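You operate a simulated robot arm through the tools that you are given. There is no shell and no other tool.

You run a simulated robot arm. Do the job below in one go: nothing can be reset, and whatever is moved stays where it is left.

Task
Put things in order on the crate lid. At the end: the blue flame sensor from the crate lid is on the brown sample carton (marked "LOT 4"); the blue guide block stands where the clear sealed jar stood; the clear sealed jar stands where the black cartridge (marked "GEAR") stood; the black cartridge stands on top of the white guide block; whatever was shut is shut again. Leave all else as you found it, and nothing knocked over.

Only the result counts: the job must be done as asked and must still hold three seconds after the hand-in. Knocking over, shifting, dropping, spilling or breaking anything else fails it. A push-on lid holds only when it is set on centred and level and pressed home; a screw cap is set on level and turned clockwise until tight.

Robot
A 6-joint arm with a two-finger parallel gripper, fixed in place. Base frame: the origin is on the floor under the middle of its stand, x ahead of it, y to its left, z up; the work surface is at about z = 0.72. Lengths are in m, angles in rad, forces in N, time in s.
With the tool pointing down near the work surface it reaches from about 0.22 to 0.62 m from the base axis. Its first joint turns from -1.152 to 1.152 rad. Payload 2.7 kg.
Tool frame: the origin (TCP) lies between the finger pads and is the grasp point; the fingertips stand 0.023 m ahead of it; z points along the fingers, y is the line along which they close. The gripper opens to 0.094 m. The fingers are 0.038 m wide and 0.01 m thick; the gripper's body (0.054 by 0.096 m) begins 0.039 m behind the TCP.
Orientation is told as [roll, pitch, yaw] about the base's x, y, z axes, in that order, counted from this pose: with the fingers straight down and closing along the base's y, the tool's x points along the base's -x, its y along +y and its z along -z.

Tools
- The arm moves only by the tool servo_tool. Its argument "steps" is one flat list of numbers, 7 for each row, row after row: the gripper command, from -1 (fully open) to 1 (shut), values between in proportion, then the shift along the tool's x, y, z in m, then the turn, a rotation vector about the tool's x, y, z in rad. In form: [hand, tx, ty, tz, rx, ry, rz, hand, tx, ty, tz, rx, ry, rz, ...]. A call has 1 to 20 rows; each row is the pose to reach, as a shift and turn from the pose commanded when the call began, along the tool's axes at that moment. Rows are played at 5 a second. More than 0.05 m and 0.15 rad between two rows, or a gripper value outside its range, and nothing of the call is played. Where a pose cannot be reached the arm comes as near as it can. A force on the tool above 40 N (or 10 N above the force at the start of the call, whichever is more), or a blocked arm, ends the call early, and 0.2 s more pass. Each finger travels about 0.045 m/s and halts on what it meets, pressing with about 32 N; the grip force reading is that of the motor and also rises with nothing between the fingers. The clock runs only during rows and for 0.2 s after the last one: add rows that repeat a pose to give the fingers time. The reply holds the time, the measured pose of the TCP, the force on the tool along the base axes, the opening and the grip force, in the units named above and with some noise, with the torque about the TCP (base axes, N m) and any sound that the robot's microphone picked up, and new pictures: "pictures" is both (left out), scene, wrist or none.
- Cameras (640 x 400 px; columns grow to the right, rows downward): "scene" is fixed at [0.0687, -0.4492, 1.4061]; the picture's right is [0.77, -0.64, 0.00], its down [-0.44, -0.54, -0.71] and it looks along [0.45, 0.55, -0.70] (base axes); focal length 334 px, centre (320, 200). "wrist" rides on the gripper at [0.086, 0.016, -0.075] in the tool frame; the picture's right is [-0.18, 0.98, 0.00], its down [-0.58, -0.11, -0.81] and it looks along [-0.79, -0.15, 0.59] (tool axes); focal length 243 px, centre (320, 200). There is no depth. A picture from a camera that has moved, and an enlarged one, comes with that camera's place and axes in the base frame and with its lens. The place of the scene camera against the robot may be out by one fixed shift of up to 0.025 m in any direction.
- zoom(camera, box): a new picture of the part [left, top, right, bottom] of that camera's present view, enlarged. The clock stands still meanwhile.
- job_done(): hands the job in; it is judged then, once.

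Places have to be worked out from the pictures, the camera data and where the tool is seen. Open the gripper and draw the arm clear of the work before you hand the job in, unless the task says otherwise.

The tools are called after "Request:" as name(argument=value, ...) on one line, values as JSON. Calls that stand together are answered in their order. servo_tool: Moves the arm, as the interface text tells. Its arguments: {"type":"object","properties":{"steps":{"type":"array","items":{"type":"number"}},"pictures":{"type":"string","enum":["both","scene","wrist","none"]}},"required":["steps"]} The other tools are called the same way: zoom (camera, box) takes an enlarged picture of a part of a camera's view; job_done () hands the job in.

At the start:

```text
clock: 0.0
position: [0.4032, -0.0307, 1.0613]
ee_rot: [-0.001, -0.001, 0.0]
force: [0.6, -0.7, -0.6]
wrist_torque: [-0.01, 0.01, 0.01]
width: 0.094
grip_force: 0.1
```

scene: 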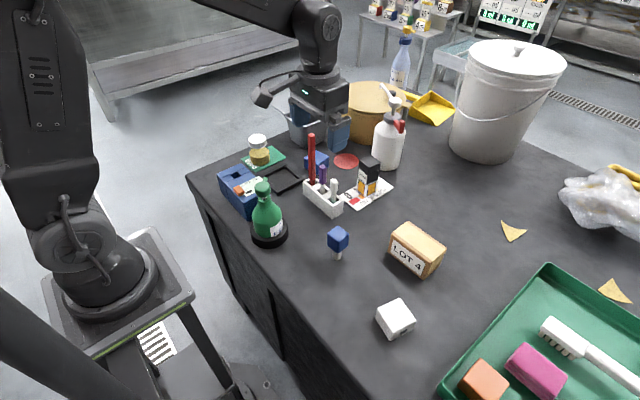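
wrist: 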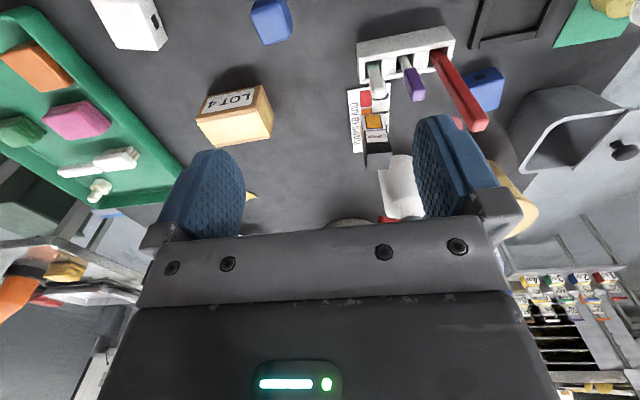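

I'll begin by looking closer at the scene to identify each of the objects named.

Request:
zoom(camera="scene", box=[200, 110, 420, 250])

Request:
zoom(camera="scene", box=[300, 180, 480, 350])

Request:
zoom(camera="wrist", box=[320, 0, 640, 200])

Request:
zoom(camera="wrist", box=[0, 0, 320, 200])

```text
2.86 times, centred on (310, 180) of scene
camera zoom: at [0.0687, -0.4492, 1.4061], right [0.77, -0.64, 0.0], down [-0.44, -0.54, -0.71], along [0.45, 0.55, -0.7], focal length 955 px, centre (349, 257)
```

zoom: 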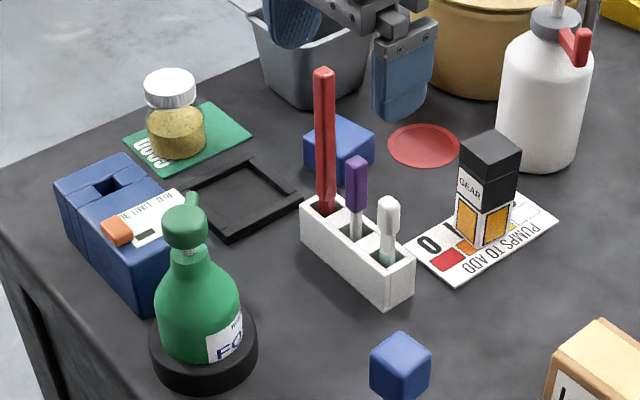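

```text
2.35 times, centred on (390, 265) of scene
camera zoom: at [0.0687, -0.4492, 1.4061], right [0.77, -0.64, 0.0], down [-0.44, -0.54, -0.71], along [0.45, 0.55, -0.7], focal length 787 px, centre (155, 47)
```

zoom: 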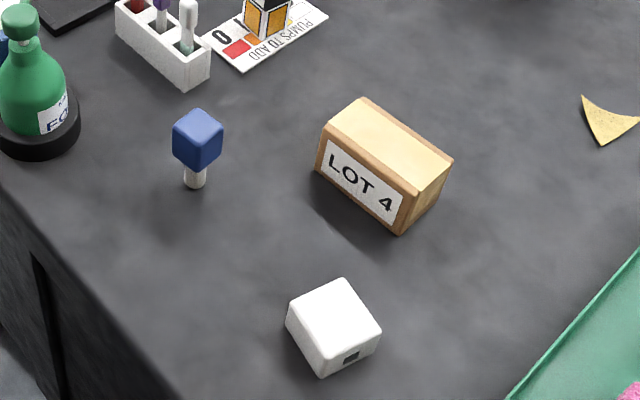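

```text
2.00 times, centred on (480, 100) of wrist
camera zoom: at [0.3162, -0.0152, 1.1362], right [0.18, 0.98, 0.0], down [0.58, -0.11, 0.81], along [0.79, -0.15, -0.59], focal length 485 px, centre (0, 400)
```

zoom: 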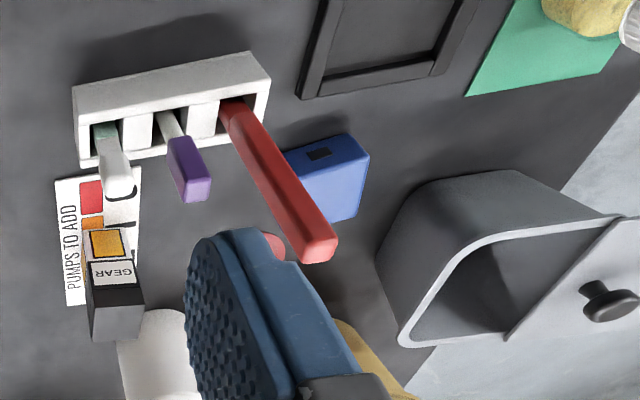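

```text
2.00 times, centred on (160, 100) of wrist
camera zoom: at [0.3162, -0.0152, 1.1362], right [0.18, 0.98, 0.0], down [0.58, -0.11, 0.81], along [0.79, -0.15, -0.59], focal length 485 px, centre (640, 400)
```

zoom: 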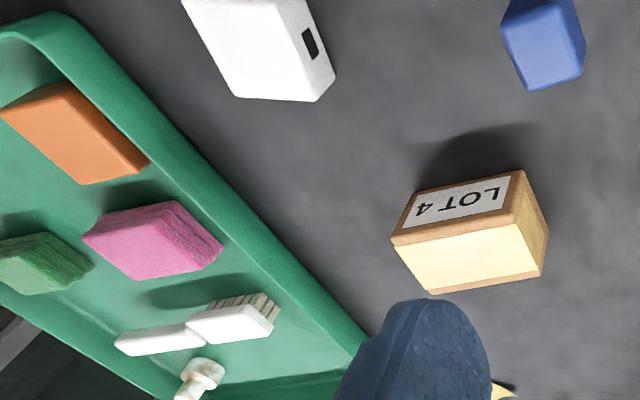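

I'll look even closer at the ambiguous items: the dark-blue box, the blue cube on a stem, and the blue block behind the rack.

Request:
zoom(camera="scene", box=[210, 125, 300, 250])

Request:
zoom(camera="scene", box=[290, 130, 410, 215])

Request:
zoom(camera="scene", box=[315, 215, 365, 270])

Request:
zoom(camera="scene", box=[365, 280, 435, 350])

Request:
zoom(camera="wrist", box=[340, 20, 520, 180])

Request:
zoom(camera="scene", box=[440, 250, 640, 400])

```text
3.20 times, centred on (255, 188) of scene
camera zoom: at [0.0687, -0.4492, 1.4061], right [0.77, -0.64, 0.0], down [-0.44, -0.54, -0.71], along [0.45, 0.55, -0.7], focal length 1070 px, centre (528, 240)
```

zoom: 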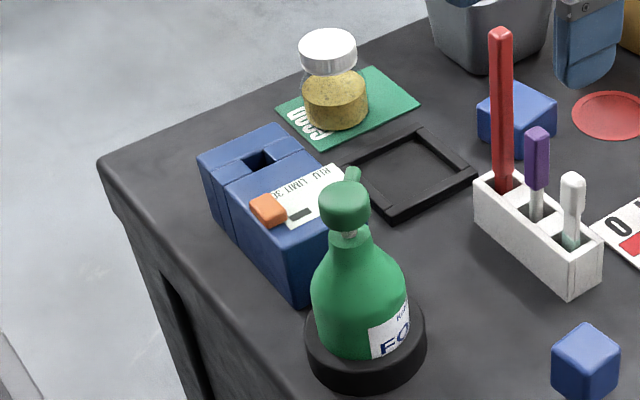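

```text
4.71 times, centred on (350, 172) of scene
camera zoom: at [0.0687, -0.4492, 1.4061], right [0.77, -0.64, 0.0], down [-0.44, -0.54, -0.71], along [0.45, 0.55, -0.7], focal length 1574 px, centre (179, 329)
```

zoom: 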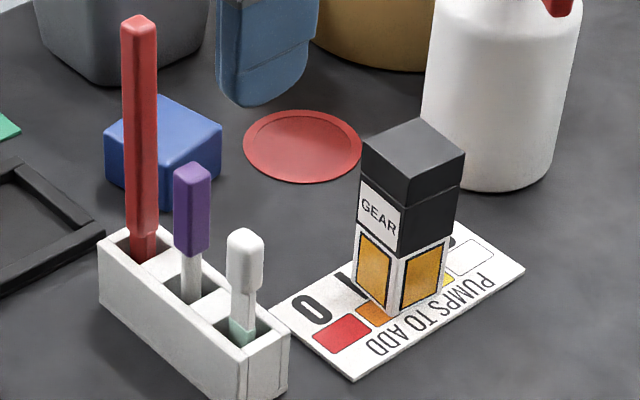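

```text
7.27 times, centred on (340, 242) of scene
camera zoom: at [0.0687, -0.4492, 1.4061], right [0.77, -0.64, 0.0], down [-0.44, -0.54, -0.71], along [0.45, 0.55, -0.7], focal length 2432 px, centre (174, -109)
```

zoom: 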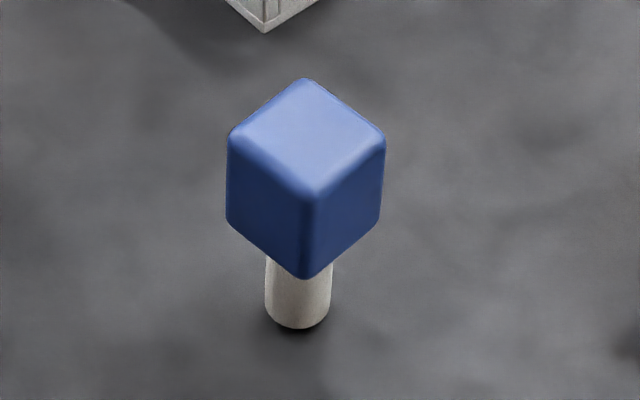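

```text
5.71 times, centred on (400, 315) of scene
camera zoom: at [0.0687, -0.4492, 1.4061], right [0.77, -0.64, 0.0], down [-0.44, -0.54, -0.71], along [0.45, 0.55, -0.7], focal length 1911 px, centre (-137, -457)
```

zoom: 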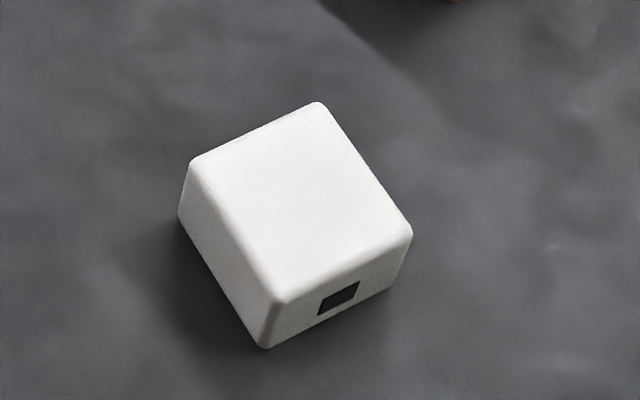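

```text
2.50 times, centred on (430, 100) of wrist
camera zoom: at [0.3162, -0.0152, 1.1362], right [0.18, 0.98, 0.0], down [0.58, -0.11, 0.81], along [0.79, -0.15, -0.59], focal length 606 px, centre (45, 450)
```

zoom: 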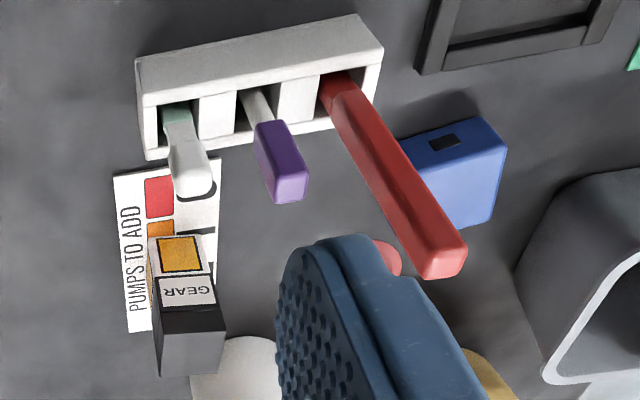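

```text
2.67 times, centred on (540, 325) of scene
camera zoom: at [0.0687, -0.4492, 1.4061], right [0.77, -0.64, 0.0], down [-0.44, -0.54, -0.71], along [0.45, 0.55, -0.7], focal length 892 px, centre (-267, -133)
```

zoom: 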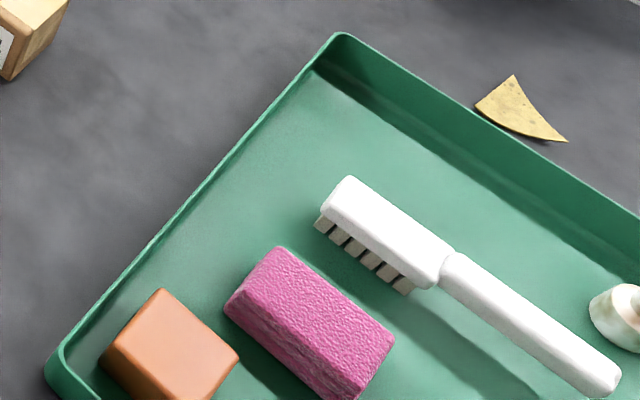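

The objects are identified: the blue cube on a stem is the flame sensor, the slotted blue and white blocks are guide blocks, and the jar stands on the green card. I'll draw the arm back a bit for a wider wrist view, to triangulate everything.

Request:
servo_tool(steps=[-1, 0.04, 0, 0, 0, 0, 0, -1, 0.08, 0, 0, 0, 0, 0, -1, 0.11, 0, 0, 0, 0, 0, -1, 0.11, 0, 0, 0, 0, 0], pictures="both")

```text
clock: 1.0
position: [0.2913, -0.0315, 1.0611]
ee_rot: [-0.001, -0.003, 0.0]
force: [0.4, 0.6, 0.7]
wrist_torque: [0.02, -0.01, 0.02]
width: 0.094
grip_force: 0.1
camera wrist: at [0.2058, -0.0152, 1.1358], right [0.18, 0.98, 0.0], down [0.58, -0.11, 0.81], along [0.79, -0.15, -0.59], focal length 243 px, centre (320, 200)
```

scene: 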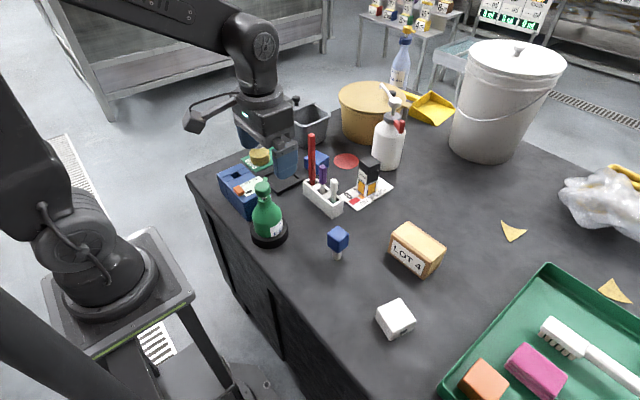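
wrist: 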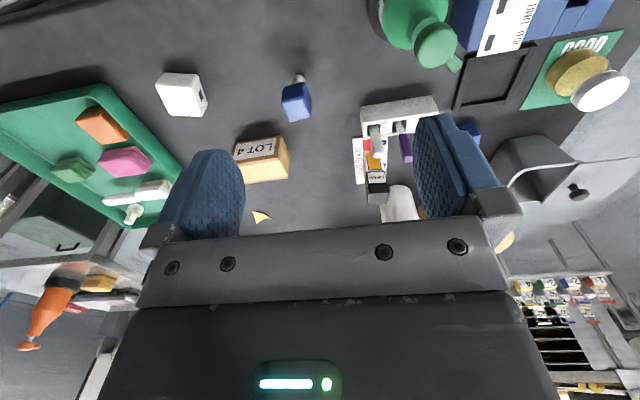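

Now most objects are in the wrist view. I zoom in to get precise pixel positions.

Request:
zoom(camera="wrist", box=[140, 50, 340, 190])

Request:
zoom(camera="wrist", box=[340, 80, 500, 230])

Request:
zoom(camera="wrist", box=[440, 0, 640, 140])

```text
2.86 times, centred on (240, 120) of wrist
camera zoom: at [0.2058, -0.0152, 1.1358], right [0.18, 0.98, 0.0], down [0.58, -0.11, 0.81], along [0.79, -0.15, -0.59], focal length 693 px, centre (549, 429)
```

zoom: 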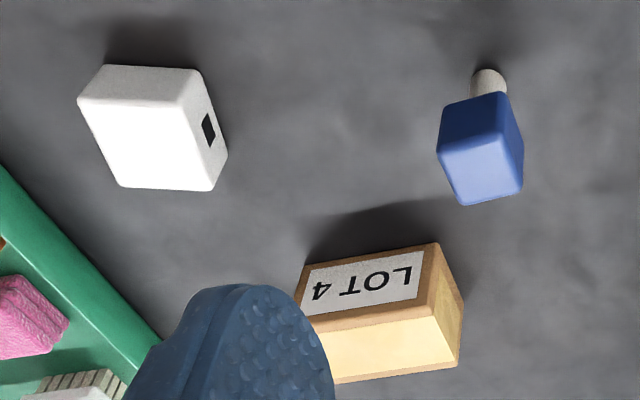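

```text
2.67 times, centred on (420, 155) of wrist
camera zoom: at [0.2058, -0.0152, 1.1358], right [0.18, 0.98, 0.0], down [0.58, -0.11, 0.81], along [0.79, -0.15, -0.59], focal length 647 px, centre (53, 320)
```

zoom: 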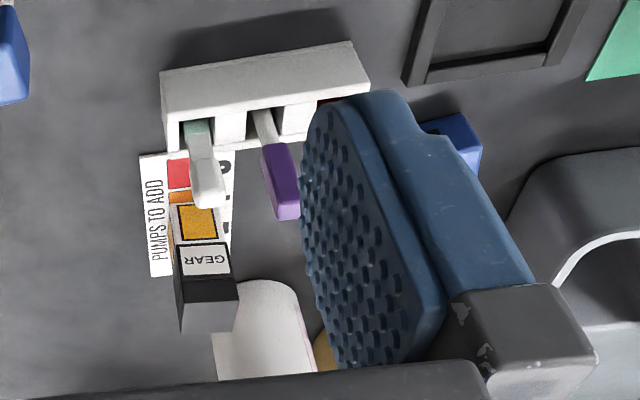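

```text
2.86 times, centred on (540, 70) of wrist
camera zoom: at [0.2058, -0.0152, 1.1358], right [0.18, 0.98, 0.0], down [0.58, -0.11, 0.81], along [0.79, -0.15, -0.59], focal length 693 px, centre (-309, 571)
```

zoom: 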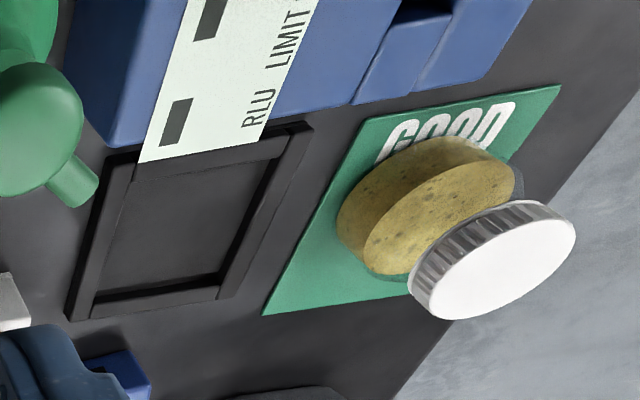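

From both views I place the flame sensor at about (0.408, -0.089) with its top at z≈0.816, the carton top centre at about (0.55, -0.21, 0.78), and the white block at about (0.391, -0.292). I move to hover over the flame sensor and check alignment.

Request:
servo_tool(steps=[-1, -0.03, -0.015, 0.035, 0, 0, 0, -1, -0.06, -0.03, 0.07, 0, 0, 0, -1, -0.09, -0.045, 0.105, 0, 0, 0, -1, -0.117, -0.0575, 0.14, 0, 0, 0, -1, -0.117, -0.0575, 0.161, 0, 0, 0, -1, -0.117, -0.0575, 0.161, 0, 0, 0], pictures="both")

```text
clock: 2.4
position: [0.4075, -0.0904, 0.9023]
ee_rot: [-0.001, -0.002, 0.0]
force: [-0.3, 0.6, -0.4]
wrist_torque: [0.02, 0.01, -0.03]
width: 0.0941
grip_force: 0.0
camera wrist: at [0.322, -0.0744, 0.977], right [0.18, 0.98, 0.0], down [0.58, -0.11, 0.81], along [0.79, -0.15, -0.59], focal length 243 px, centre (320, 200)
```

scene: 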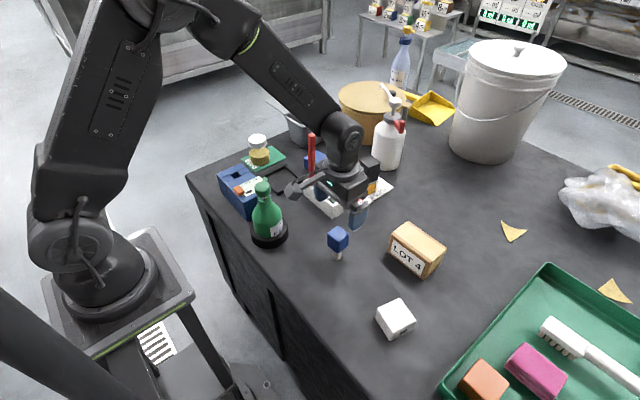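
wrist: 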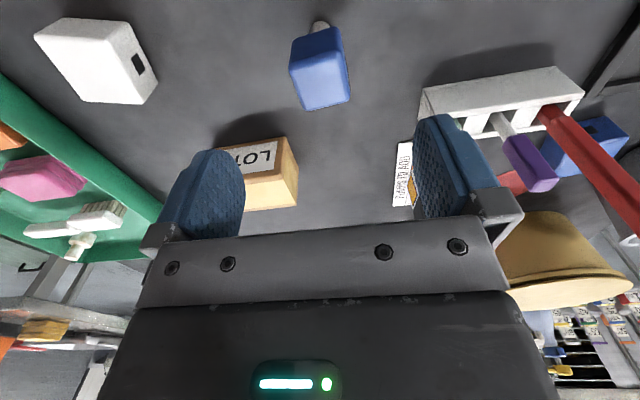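

The gripper hovers above the flame sensor. I zoom in on the wrist view to check centering before descending.

Request:
zoom(camera="wrist", box=[260, 0, 380, 120])

Request:
zoom(camera="scene", box=[280, 130, 440, 290])

```text
3.33 times, centred on (320, 60) of wrist
camera zoom: at [0.322, -0.0744, 0.977], right [0.18, 0.98, 0.0], down [0.58, -0.11, 0.81], along [0.79, -0.15, -0.59], focal length 809 px, centre (320, 667)
```

zoom: 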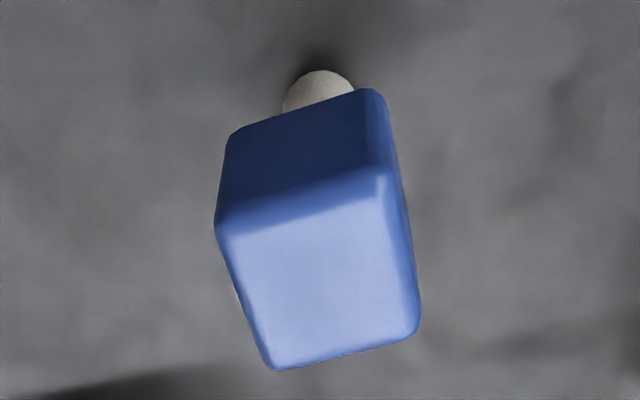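

```text
2.50 times, centred on (360, 210) of scene
camera zoom: at [0.0687, -0.4492, 1.4061], right [0.77, -0.64, 0.0], down [-0.44, -0.54, -0.71], along [0.45, 0.55, -0.7], focal length 836 px, centre (220, 175)
```

zoom: 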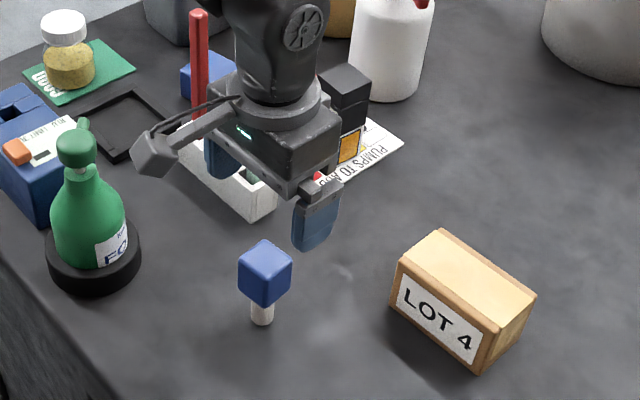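

The sensor cube is centred under the TCP and turned about +0.09 rad. I turn the tool to match, descend to z≈0.797 and close on the cube.

Request:
servo_tool(steps=[-1, 0, 0, 0.0, 0, 0, -0.09, -1, 0, 0, 0.04, 0, 0, -0.09, -1, 0, 0, 0.08, 0, 0, -0.09, -1, 0, 0, 0.105, 0, 0, -0.09, -1, 0, 0, 0.105, 0, 0, -0.09, 1, 0, 0, 0.105, 0, 0, -0.09, 1, 0, 0, 0.105, 0, 0, -0.09, 1, 0, 0, 0.105, 0, 0, -0.09, 1, 0, 0, 0.105, 0, 0, -0.09, 1, 0, 0, 0.105, 0, 0, -0.09], pictures="both")

```text
clock: 4.6
position: [0.4082, -0.0887, 0.7973]
ee_rot: [0.0, -0.002, 0.092]
force: [-0.6, 0.0, 0.2]
wrist_torque: [0.02, 0.03, -0.01]
width: 0.0377
grip_force: 31.8
camera wrist: at [0.3211, -0.0811, 0.8727], right [0.09, 1.0, 0.0], down [0.59, -0.06, 0.81], along [0.8, -0.08, -0.59], focal length 243 px, centre (320, 200)
```

scene: 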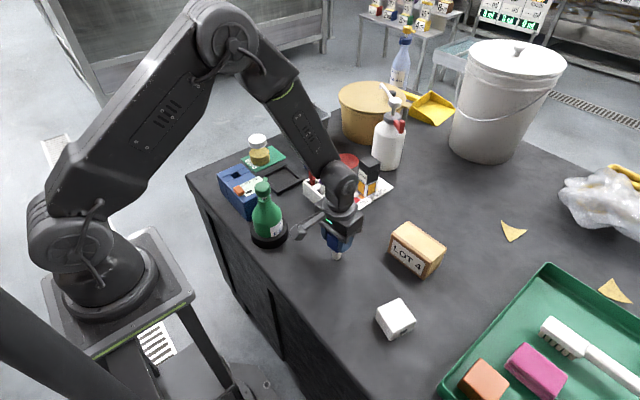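
wrist: 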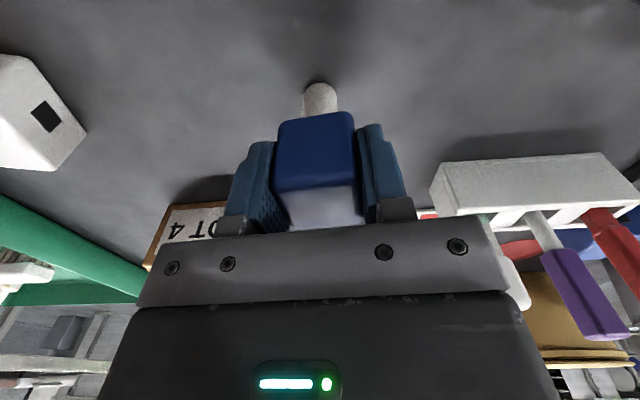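

The sensor is gripped (width 0.0377). I lift it 0.11 m and carry it over the carton.

Request:
servo_tool(steps=[1, 0, 0, -0.02, 0, 0, 0, 1, 0, 0, -0.06, 0, 0, 0, 1, 0, 0, -0.1, 0, 0, 0, 1, 0, 0, -0.11, 0, 0, 0, 1, -0.03, -0.03, -0.11, 0, 0, 0, 1, -0.06, -0.06, -0.11, 0, 0, 0, 1, -0.09, -0.09, -0.11, 0, 0, 0, 1, -0.115, -0.115, -0.11, 0, 0, 0, 1, -0.1303, -0.1335, -0.11, 0, 0, 0, 1, -0.1303, -0.1335, -0.11, 0, 0, 0], pictures="both")

```text
clock: 6.8
position: [0.5512, -0.2124, 0.9054]
ee_rot: [0.001, 0.001, 0.089]
force: [0.3, 0.4, -0.6]
wrist_torque: [-0.01, -0.03, 0.02]
width: 0.0375
grip_force: 31.6
camera wrist: at [0.4644, -0.2042, 0.98], right [0.09, 1.0, 0.0], down [0.59, -0.06, 0.81], along [0.8, -0.08, -0.59], focal length 243 px, centre (320, 200)
```

scene: 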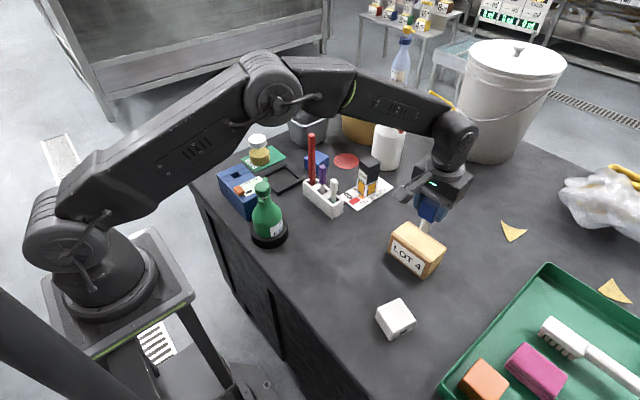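
wrist: 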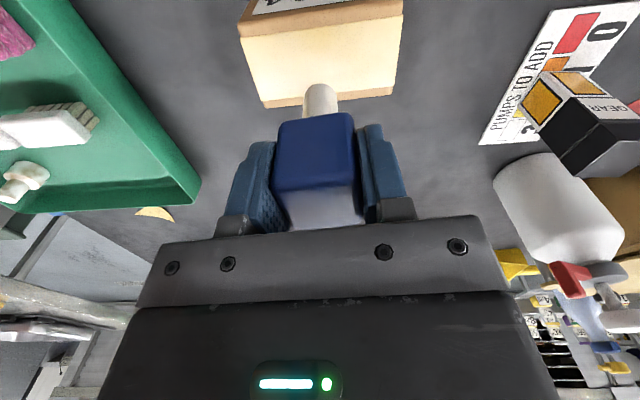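

The stem hangs just over the carton's top face (its centre I compute at about (0.556, -0.211)). I shift 5 mm further out and lower most of the way, then look.

Request:
servo_tool(steps=[1, -0.005, 0, 0.0, 0, 0, 0, 1, -0.005, 0, 0.02, 0, 0, 0, 1, -0.005, 0, 0.034, 0, 0, 0, 1, -0.005, 0, 0.04, 0, 0, 0, 1, -0.005, 0, 0.04, 0, 0, 0], pictures="both")

Request:
zoom(camera="scene", box=[370, 150, 490, 290])

Request:
zoom(camera="wrist", box=[220, 0, 420, 140])

```text
clock: 8.0
position: [0.5559, -0.2102, 0.8687]
ee_rot: [-0.001, -0.004, 0.091]
force: [-1.9, -1.3, 7.4]
wrist_torque: [0.0, 0.18, -0.03]
width: 0.0379
grip_force: 32.6
camera wrist: at [0.4684, -0.2019, 0.9425], right [0.09, 1.0, 0.0], down [0.59, -0.05, 0.81], along [0.8, -0.08, -0.59], focal length 243 px, centre (320, 200)
```

scene: 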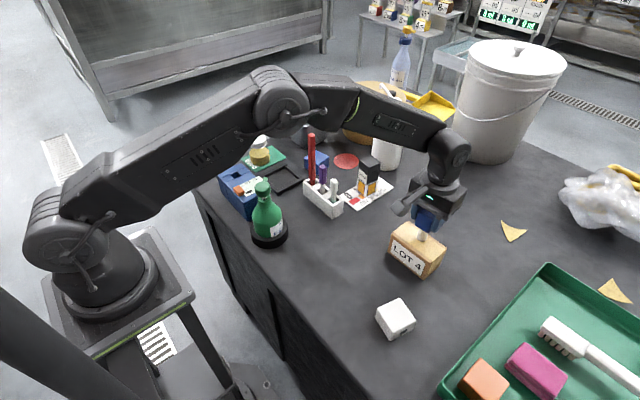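
wrist: 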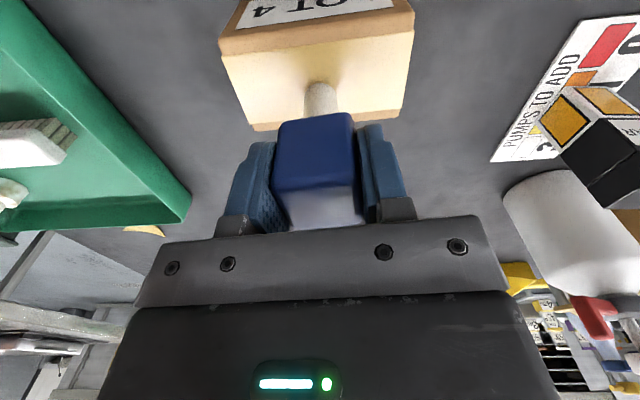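

```text
2.86 times, centred on (430, 220) of scene
camera zoom: at [0.0685, -0.4491, 1.4061], right [0.77, -0.64, 0.0], down [-0.44, -0.54, -0.71], along [0.45, 0.55, -0.7], focal length 955 px, centre (6, 143)
```

zoom: 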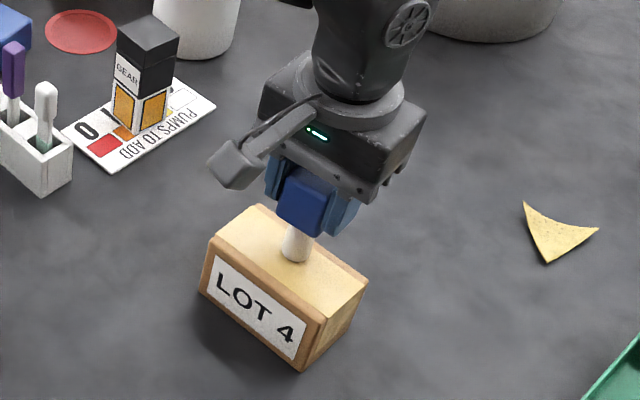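

```text
2.86 times, centred on (320, 70) of wrist
camera zoom: at [0.4684, -0.2019, 0.9425], right [0.09, 1.0, 0.0], down [0.59, -0.05, 0.81], along [0.8, -0.08, -0.59], focal length 693 px, centre (320, 571)
```

zoom: 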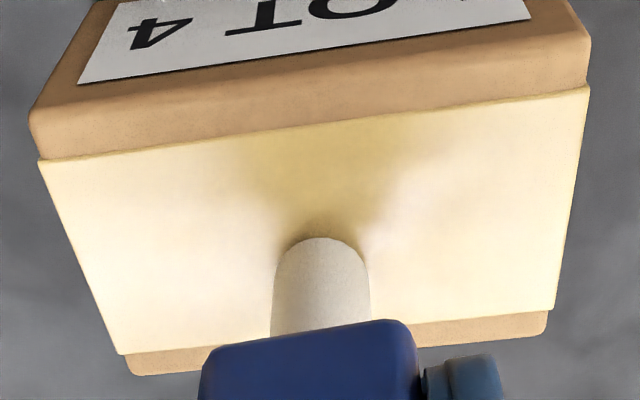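

Contact: 7.4 N upward at z≈0.869, with the stem standing near the middle of the carton's top. I ease off about 2.5 mm to shed the load, then check the force.

Request:
servo_tool(steps=[1, -0.005, 0, -0.0015, 0, 0, 0, 1, -0.005, 0, -0.0025, 0, 0, 0, 1, -0.005, 0, -0.0025, 0, 0, 0], pictures="none")

```text
clock: 8.8
position: [0.5602, -0.2086, 0.8686]
ee_rot: [0.001, -0.001, 0.092]
force: [0.8, 0.5, -1.9]
wrist_torque: [-0.02, -0.02, 0.03]
width: 0.0374
grip_force: 32.1
```

I accidentally shifted another 5 mm outward; I lift a few millimetres, go back 5 mm and lower again until light contact.

Request:
servo_tool(steps=[1, 0, 0, -0.004, 0, 0, 0, 1, 0.003, 0, -0.004, 0, 0, 0, 1, 0.006, 0, -0.004, 0, 0, 0, 1, 0.006, 0, -0.002, 0, 0, 0, 1, 0.006, 0, 0, 0, 0, 0, 1, 0.006, 0, 0, 0, 0, 0], pictures="none")

```text
clock: 10.2
position: [0.5566, -0.2108, 0.8676]
ee_rot: [-0.002, -0.002, 0.089]
force: [0.1, -0.1, -1.2]
wrist_torque: [-0.02, 0.03, 0.0]
width: 0.0374
grip_force: 32.2
```

Request:
servo_tool(steps=[1, 0, 0, 0.0005, 0, 0, 0, 1, 0, 0, 0.001, 0, 0, 0, 1, 0, 0, 0.001, 0, 0, 0], pictures="none")

```text
clock: 11.0
position: [0.5556, -0.2104, 0.8679]
ee_rot: [-0.002, -0.002, 0.09]
force: [-0.5, 0.1, 2.6]
wrist_torque: [0.0, -0.03, 0.0]
width: 0.0378
grip_force: 31.5
```

Light contact now (2.6 N). I open the fingers in place, then withdraw straight up.

Request:
servo_tool(steps=[0.1, 0, 0, 0, 0, 0, 0, 0.0, 0, 0, 0, 0, 0, 0, -0.3, 0, 0, 0, 0, 0, 0, -0.6, 0, 0, 0, 0, 0, 0, -1, 0, 0, 0, 0, 0, 0, -1, 0, 0, 0, 0, 0, 0], pictures="both")

```text
clock: 12.4
position: [0.5568, -0.2104, 0.8679]
ee_rot: [-0.001, -0.001, 0.091]
force: [0.2, -0.5, -0.1]
wrist_torque: [-0.02, 0.0, 0.02]
width: 0.0941
grip_force: 0.0
camera wrist: at [0.468, -0.2023, 0.9423], right [0.09, 1.0, 0.0], down [0.59, -0.06, 0.81], along [0.8, -0.08, -0.59], focal length 243 px, centre (320, 200)
```

scene: 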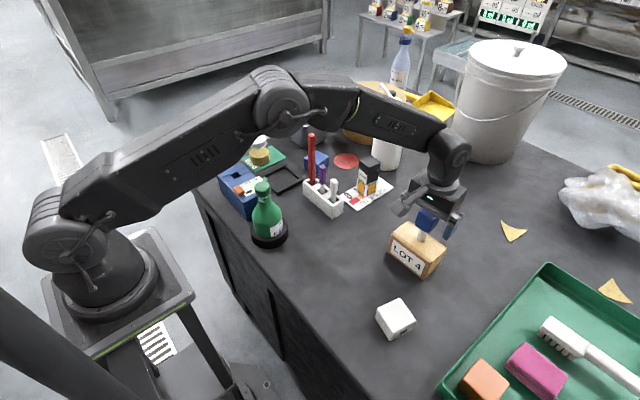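
wrist: 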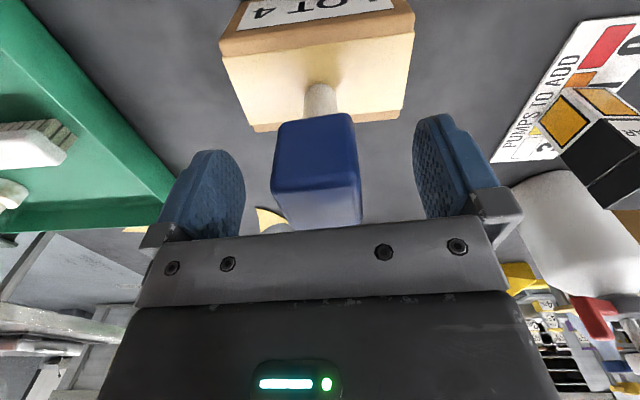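

The sensor stands on its own on the carton. I rise straight up and swing over to view the black cartridge.

Request:
servo_tool(steps=[-1, 0, 0, -0.04, 0, 0, 0, -1, 0, 0, -0.08, 0, 0, 0, -1, 0, 0, -0.12, 0, 0, 0, -1, 0, 0, -0.15, 0, 0, 0, -1, -0.015, 0.046, -0.15, 0, 0, 0, -1, -0.03, 0.092, -0.15, 0, 0, 0.03, -1, -0.045, 0.138, -0.15, 0, 0, 0.06, -1, -0.06, 0.184, -0.15, 0, 0, 0.09, -1, -0.07, 0.22, -0.15, 0, 0, 0.09, -1, -0.075, 0.237, -0.15, 0, 0, 0.09, -1, -0.075, 0.237, -0.15, 0, 0, 0.09], pictures="both")

```text
clock: 14.8
position: [0.6095, 0.0347, 1.0155]
ee_rot: [0.0, -0.002, 0.0]
force: [0.1, -0.2, -0.4]
wrist_torque: [-0.02, -0.01, -0.03]
width: 0.094
grip_force: 0.1
camera wrist: at [0.5234, 0.0501, 1.0903], right [0.18, 0.98, 0.0], down [0.58, -0.11, 0.81], along [0.79, -0.15, -0.59], focal length 243 px, centre (320, 200)
```

scene: 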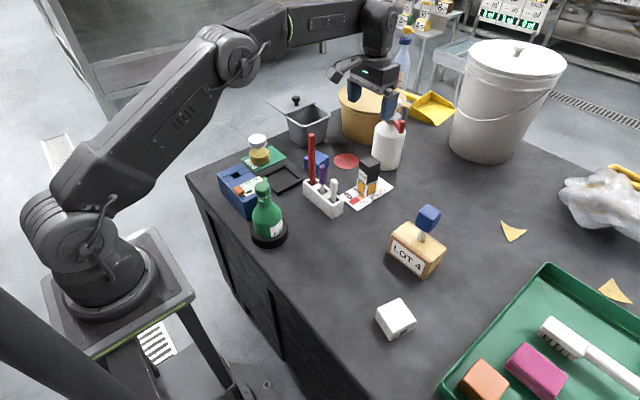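
wrist: 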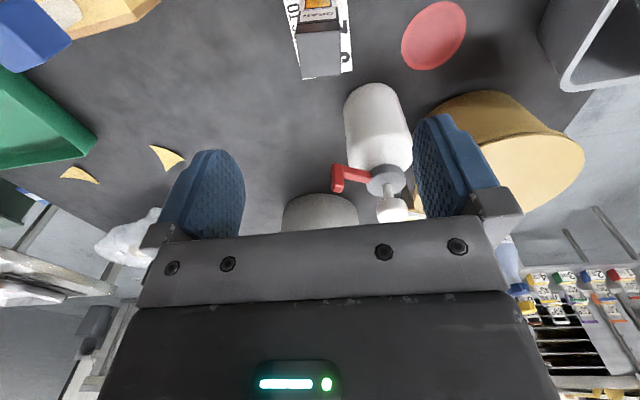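

The flame sensor stands well on the carton. I zoom on the cartridge from here to fix its centre and height.

Request:
zoom(camera="wrist", box=[250, 0, 390, 90])

Request:
zoom(camera="scene", box=[290, 120, 420, 220])

Request:
zoom(camera="scene", box=[380, 190, 460, 290])

```text
4.44 times, centred on (320, 45) of wrist
camera zoom: at [0.5234, 0.0501, 1.0903], right [0.18, 0.98, 0.0], down [0.58, -0.11, 0.81], along [0.79, -0.15, -0.59], focal length 1078 px, centre (320, 889)
```

zoom: 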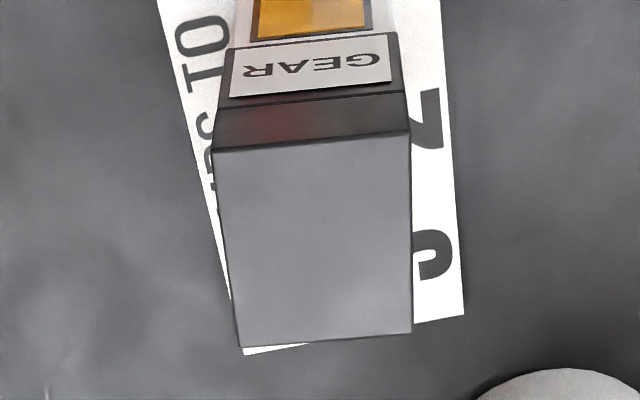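

```text
4.00 times, centred on (355, 170) of scene
camera zoom: at [0.0687, -0.4491, 1.4061], right [0.77, -0.64, 0.0], down [-0.44, -0.54, -0.71], along [0.45, 0.55, -0.7], focal length 1338 px, centre (180, 320)
```

zoom: 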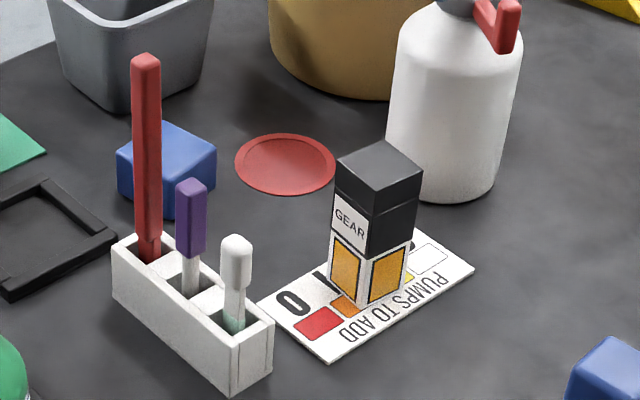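

```text
4.00 times, centred on (420, 240) of scene
camera zoom: at [0.0687, -0.4491, 1.4061], right [0.77, -0.64, 0.0], down [-0.44, -0.54, -0.71], along [0.45, 0.55, -0.7], focal length 1338 px, centre (-80, 40)
```

zoom: 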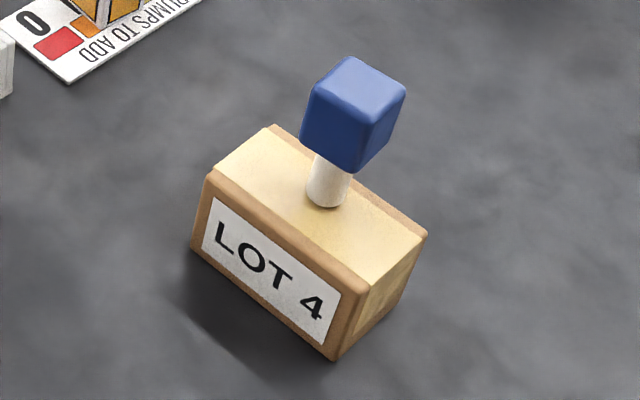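

The cartridge top-face centre comes out at about (0.633, 0.030), z≈0.83, turned by -0.11 rad, side ≈0.042. I align over it and come down to z≈0.90 to check that the arm reaches there.

Request:
servo_tool(steps=[-1, -0.012, -0.0025, 0.02, 0, 0, 0.055, -1, -0.0235, -0.0047, 0.05, 0, 0, 0.11, -1, -0.0235, -0.0047, 0.08, 0, 0, 0.11, -1, -0.0235, -0.0047, 0.105, 0, 0, 0.11, -1, -0.0235, -0.0047, 0.105, 0, 0, 0.11], pictures="both")

Request:
zoom(camera="wrist", box=[250, 0, 390, 140])

Request:
zoom(camera="scene", box=[290, 60, 450, 220])

```text
clock: 16.0
position: [0.6308, 0.0281, 0.915]
ee_rot: [0.001, -0.001, -0.109]
force: [0.3, 0.3, -0.6]
wrist_torque: [-0.05, 0.0, 0.0]
width: 0.094
grip_force: 0.1
camera wrist: at [0.5474, 0.0536, 0.9887], right [0.29, 0.96, 0.0], down [0.56, -0.17, 0.81], along [0.77, -0.23, -0.59], focal length 243 px, centre (320, 200)
```

scene: 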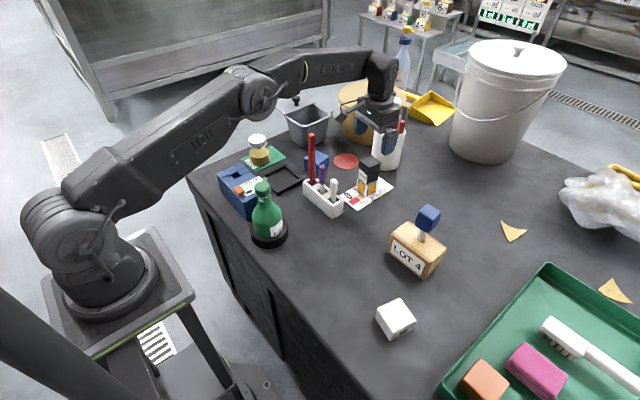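
wrist: 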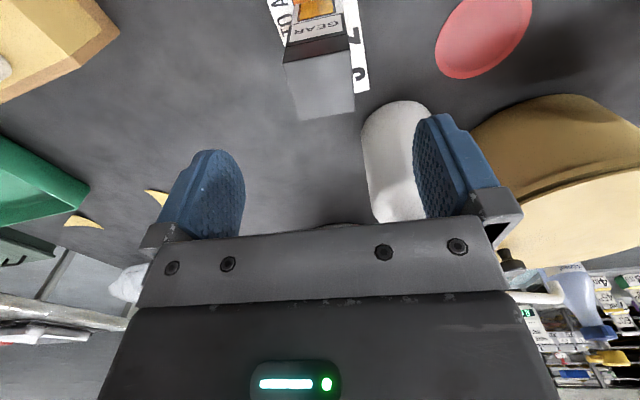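

```text
2.86 times, centred on (320, 70) of wrist
camera zoom: at [0.5474, 0.0536, 0.9887], right [0.29, 0.96, 0.0], down [0.56, -0.17, 0.81], along [0.77, -0.23, -0.59], focal length 693 px, centre (320, 571)
```

zoom: 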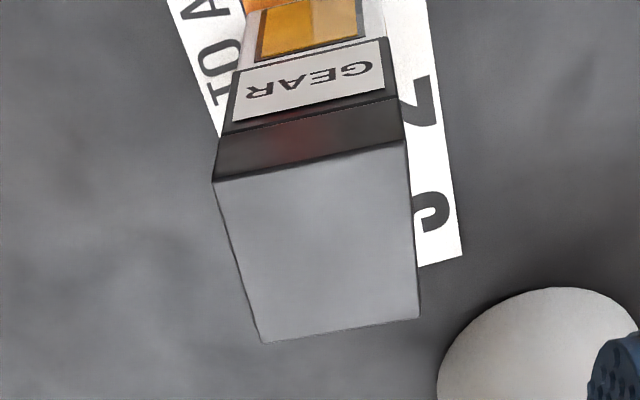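

```text
2.50 times, centred on (370, 140) of scene
camera zoom: at [0.0687, -0.4492, 1.4061], right [0.77, -0.64, 0.0], down [-0.44, -0.54, -0.71], along [0.45, 0.55, -0.7], focal length 836 px, centre (195, 350)
```

zoom: 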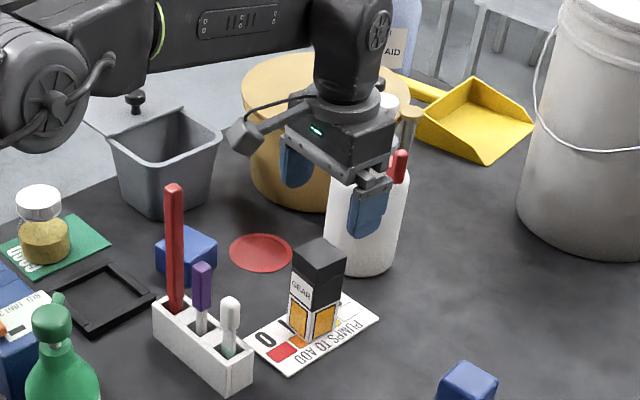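

Both views agree: centre (0.633, 0.029), top at z≈0.83. The arm reaches here, so I descend to z≈0.80 with open fingers and check before closing.

Request:
servo_tool(steps=[-1, -0.002, 0, 0.03, 0, 0, 0, -1, -0.002, 0, 0.06, 0, 0, 0, -1, -0.002, 0, 0.085, 0, 0, 0, -1, -0.002, 0, 0.1, 0, 0, 0, -1, -0.002, 0, 0.11, 0, 0, 0, -1, -0.002, 0, 0.11, 0, 0, 0], pictures="both")

Request:
zoom(camera="scene", box=[290, 100, 450, 220])

```text
clock: 17.4
position: [0.6345, 0.0294, 0.802]
ee_rot: [-0.001, -0.001, -0.111]
force: [-0.1, 0.1, -0.1]
wrist_torque: [-0.04, 0.01, 0.01]
width: 0.0939
grip_force: 0.1
camera wrist: at [0.5503, 0.0538, 0.8764], right [0.29, 0.96, 0.0], down [0.57, -0.17, 0.81], along [0.77, -0.23, -0.59], focal length 243 px, centre (320, 200)
```

scene: 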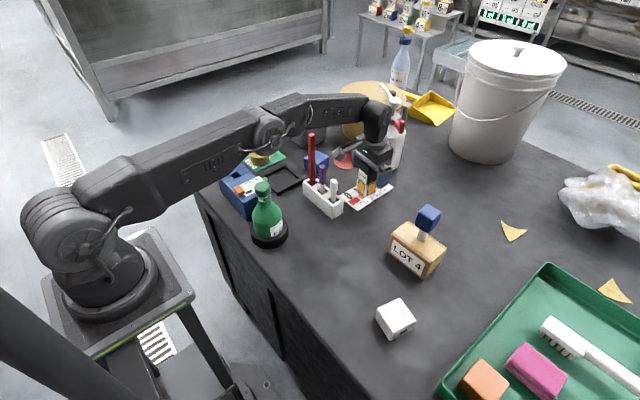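
wrist: 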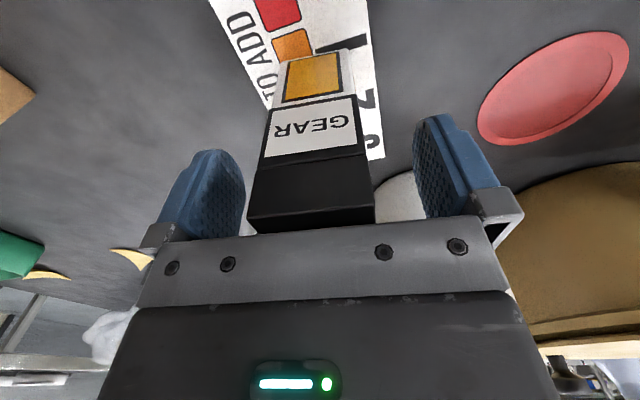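

```text
3.33 times, centred on (370, 160) of scene
camera zoom: at [0.0687, -0.4492, 1.4061], right [0.77, -0.64, 0.0], down [-0.44, -0.54, -0.71], along [0.45, 0.55, -0.7], focal length 1115 px, centre (153, 333)
```

zoom: 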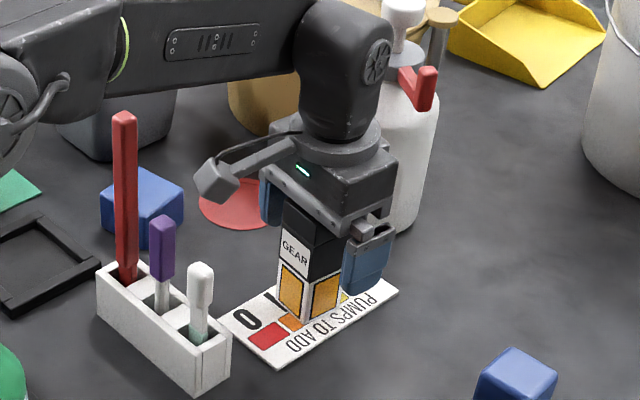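

The fingers straddle the cartridge with clearance on all sides. I close the gripper.

Request:
servo_tool(steps=[1, 0, 0, 0, 0, 0, 0, 1, 0, 0, 0, 0, 0, 0, 1, 0, 0, 0, 0, 0, 0, 1, 0, 0, 0, 0, 0, 0, 1, 0, 0, 0, 0, 0, 0], pictures="wrist")

```text
clock: 18.6
position: [0.635, 0.0288, 0.8021]
ee_rot: [0.0, -0.002, -0.11]
force: [0.3, 0.4, 0.1]
wrist_torque: [-0.01, -0.02, 0.02]
width: 0.0407
grip_force: 31.9
camera wrist: at [0.5504, 0.0539, 0.8767], right [0.29, 0.96, 0.0], down [0.56, -0.17, 0.81], along [0.77, -0.23, -0.59], focal length 243 px, centre (320, 200)
```

wrist: 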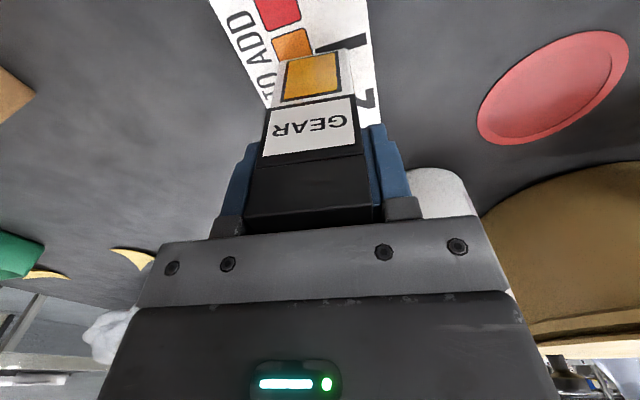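

Gripped at 0.0407 width. I lift it slowly and look at the weight and posture.

Request:
servo_tool(steps=[1, 0, 0, -0.01, 0, 0, 0, 1, 0, 0, -0.03, 0, 0, 0, 1, 0, 0, -0.06, 0, 0, 0, 1, 0, 0, -0.1, 0, 0, 0, 1, 0, 0, -0.14, 0, 0, 0, 1, 0, 0, -0.18, 0, 0, 0, 1, 0, 0, -0.2, 0, 0, 0, 1, 0, 0, -0.2, 0, 0, 0], pictures="both")

```text
clock: 20.4
position: [0.6313, 0.027, 0.9999]
ee_rot: [0.0, -0.003, -0.11]
force: [0.3, 0.4, -2.1]
wrist_torque: [0.0, 0.0, -0.02]
width: 0.0408
grip_force: 32.2
out of reach, approached as far as the arm can: row 7, 8
camera wrist: at [0.5474, 0.0523, 1.0758], right [0.29, 0.96, 0.0], down [0.57, -0.17, 0.81], along [0.77, -0.23, -0.59], focal length 243 px, centre (320, 200)
```

scene: 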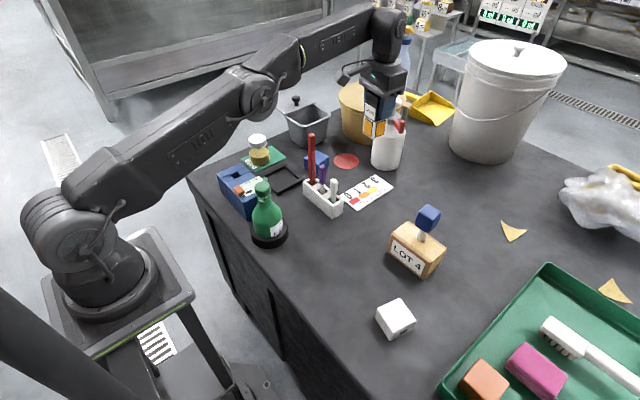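
wrist: 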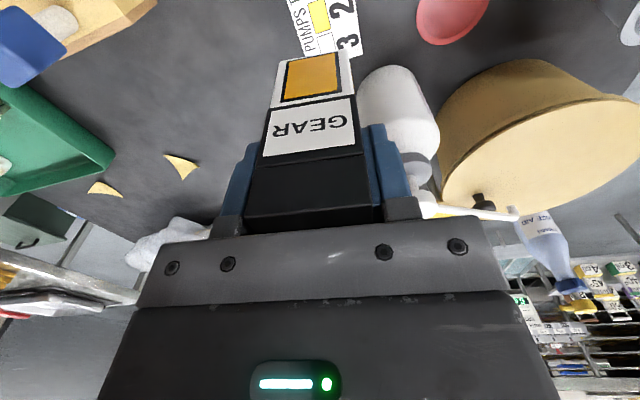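

The cartridge is up (about 2 N) and the card stayed put. I carry it at this height over to above the white guide block at about (0.391, -0.291), turning to match its -0.22 rad yaw.

Request:
servo_tool(steps=[1, 0.0224, -0.038, 0, 0, 0, 0, 1, 0.0449, -0.0761, 0, 0, 0, 0, 1, 0.0673, -0.1141, 0, 0, 0, 0.02, 1, 0.0898, -0.1521, 0, 0, 0, 0.04, 1, 0.1122, -0.1902, 0, 0, 0, 0.06, 1, 0.1347, -0.2282, 0, 0, 0, 0.08, 1, 0.1571, -0.2662, 0, 0, 0, 0.1, 1, 0.1796, -0.3043, 0, 0, 0, 0.11, 1, 0.202, -0.3423, 0, 0, 0, 0.11, 1, 0.202, -0.3423, 0.03, 0, 0, 0.11, 1, 0.202, -0.3423, 0.06, 0, 0, 0.11, 1, 0.202, -0.3423, 0.06, 0, 0, 0.11], pictures="both")

Request:
zoom(camera="scene", box=[330, 200, 470, 350])

Request:
zoom(camera="wrist", box=[240, 0, 400, 100])

```text
clock: 23.0
position: [0.3899, -0.2884, 0.9417]
ee_rot: [0.002, -0.002, -0.222]
force: [0.8, 0.0, -1.9]
wrist_torque: [0.0, -0.01, -0.02]
width: 0.0409
grip_force: 32.1
camera wrist: at [0.3092, -0.255, 1.0166], right [0.39, 0.92, 0.0], down [0.54, -0.23, 0.81], along [0.74, -0.32, -0.59], focal length 243 px, centre (320, 200)
```

scene: 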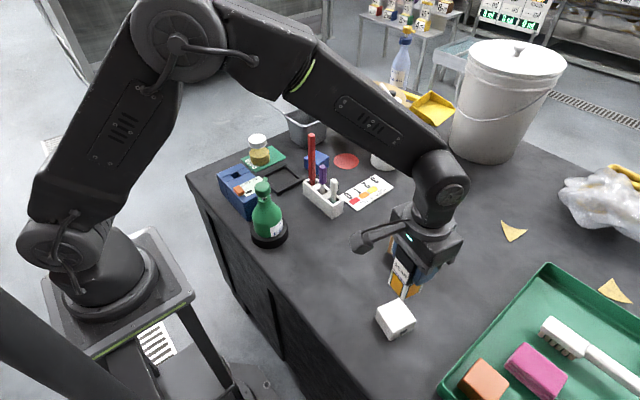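
wrist: 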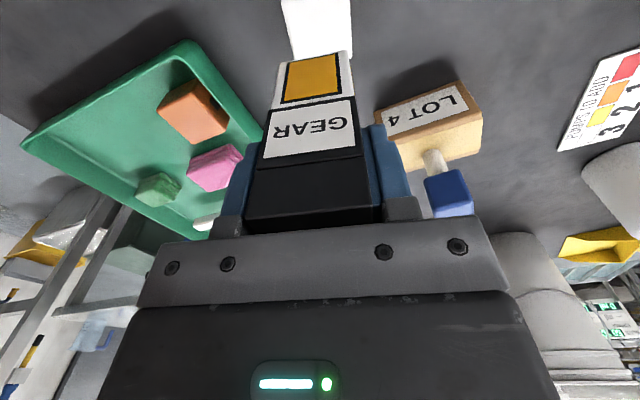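

```text
2.67 times, centred on (400, 275) of scene
camera zoom: at [0.0687, -0.4492, 1.4061], right [0.77, -0.64, 0.0], down [-0.44, -0.54, -0.71], along [0.45, 0.55, -0.7], focal length 892 px, centre (107, 0)
```

zoom: 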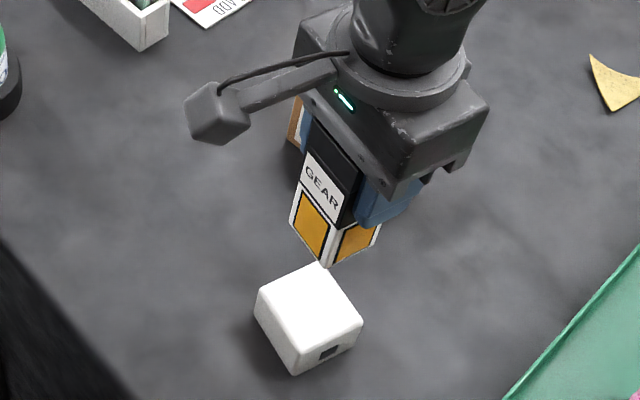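

```text
4.00 times, centred on (320, 50) of wrist
camera zoom: at [0.3092, -0.255, 1.0166], right [0.39, 0.92, 0.0], down [0.54, -0.23, 0.81], along [0.74, -0.32, -0.59], focal length 970 px, centre (320, 800)
```

zoom: 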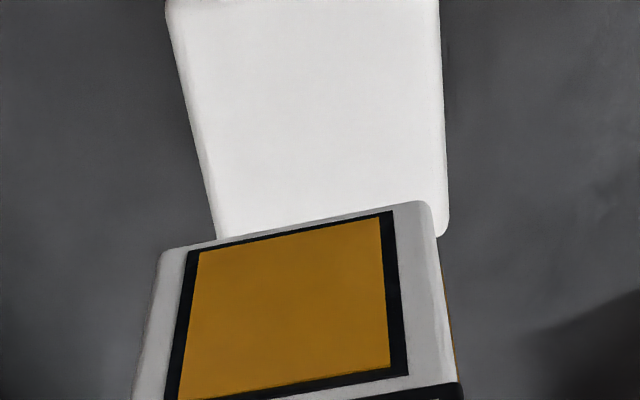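

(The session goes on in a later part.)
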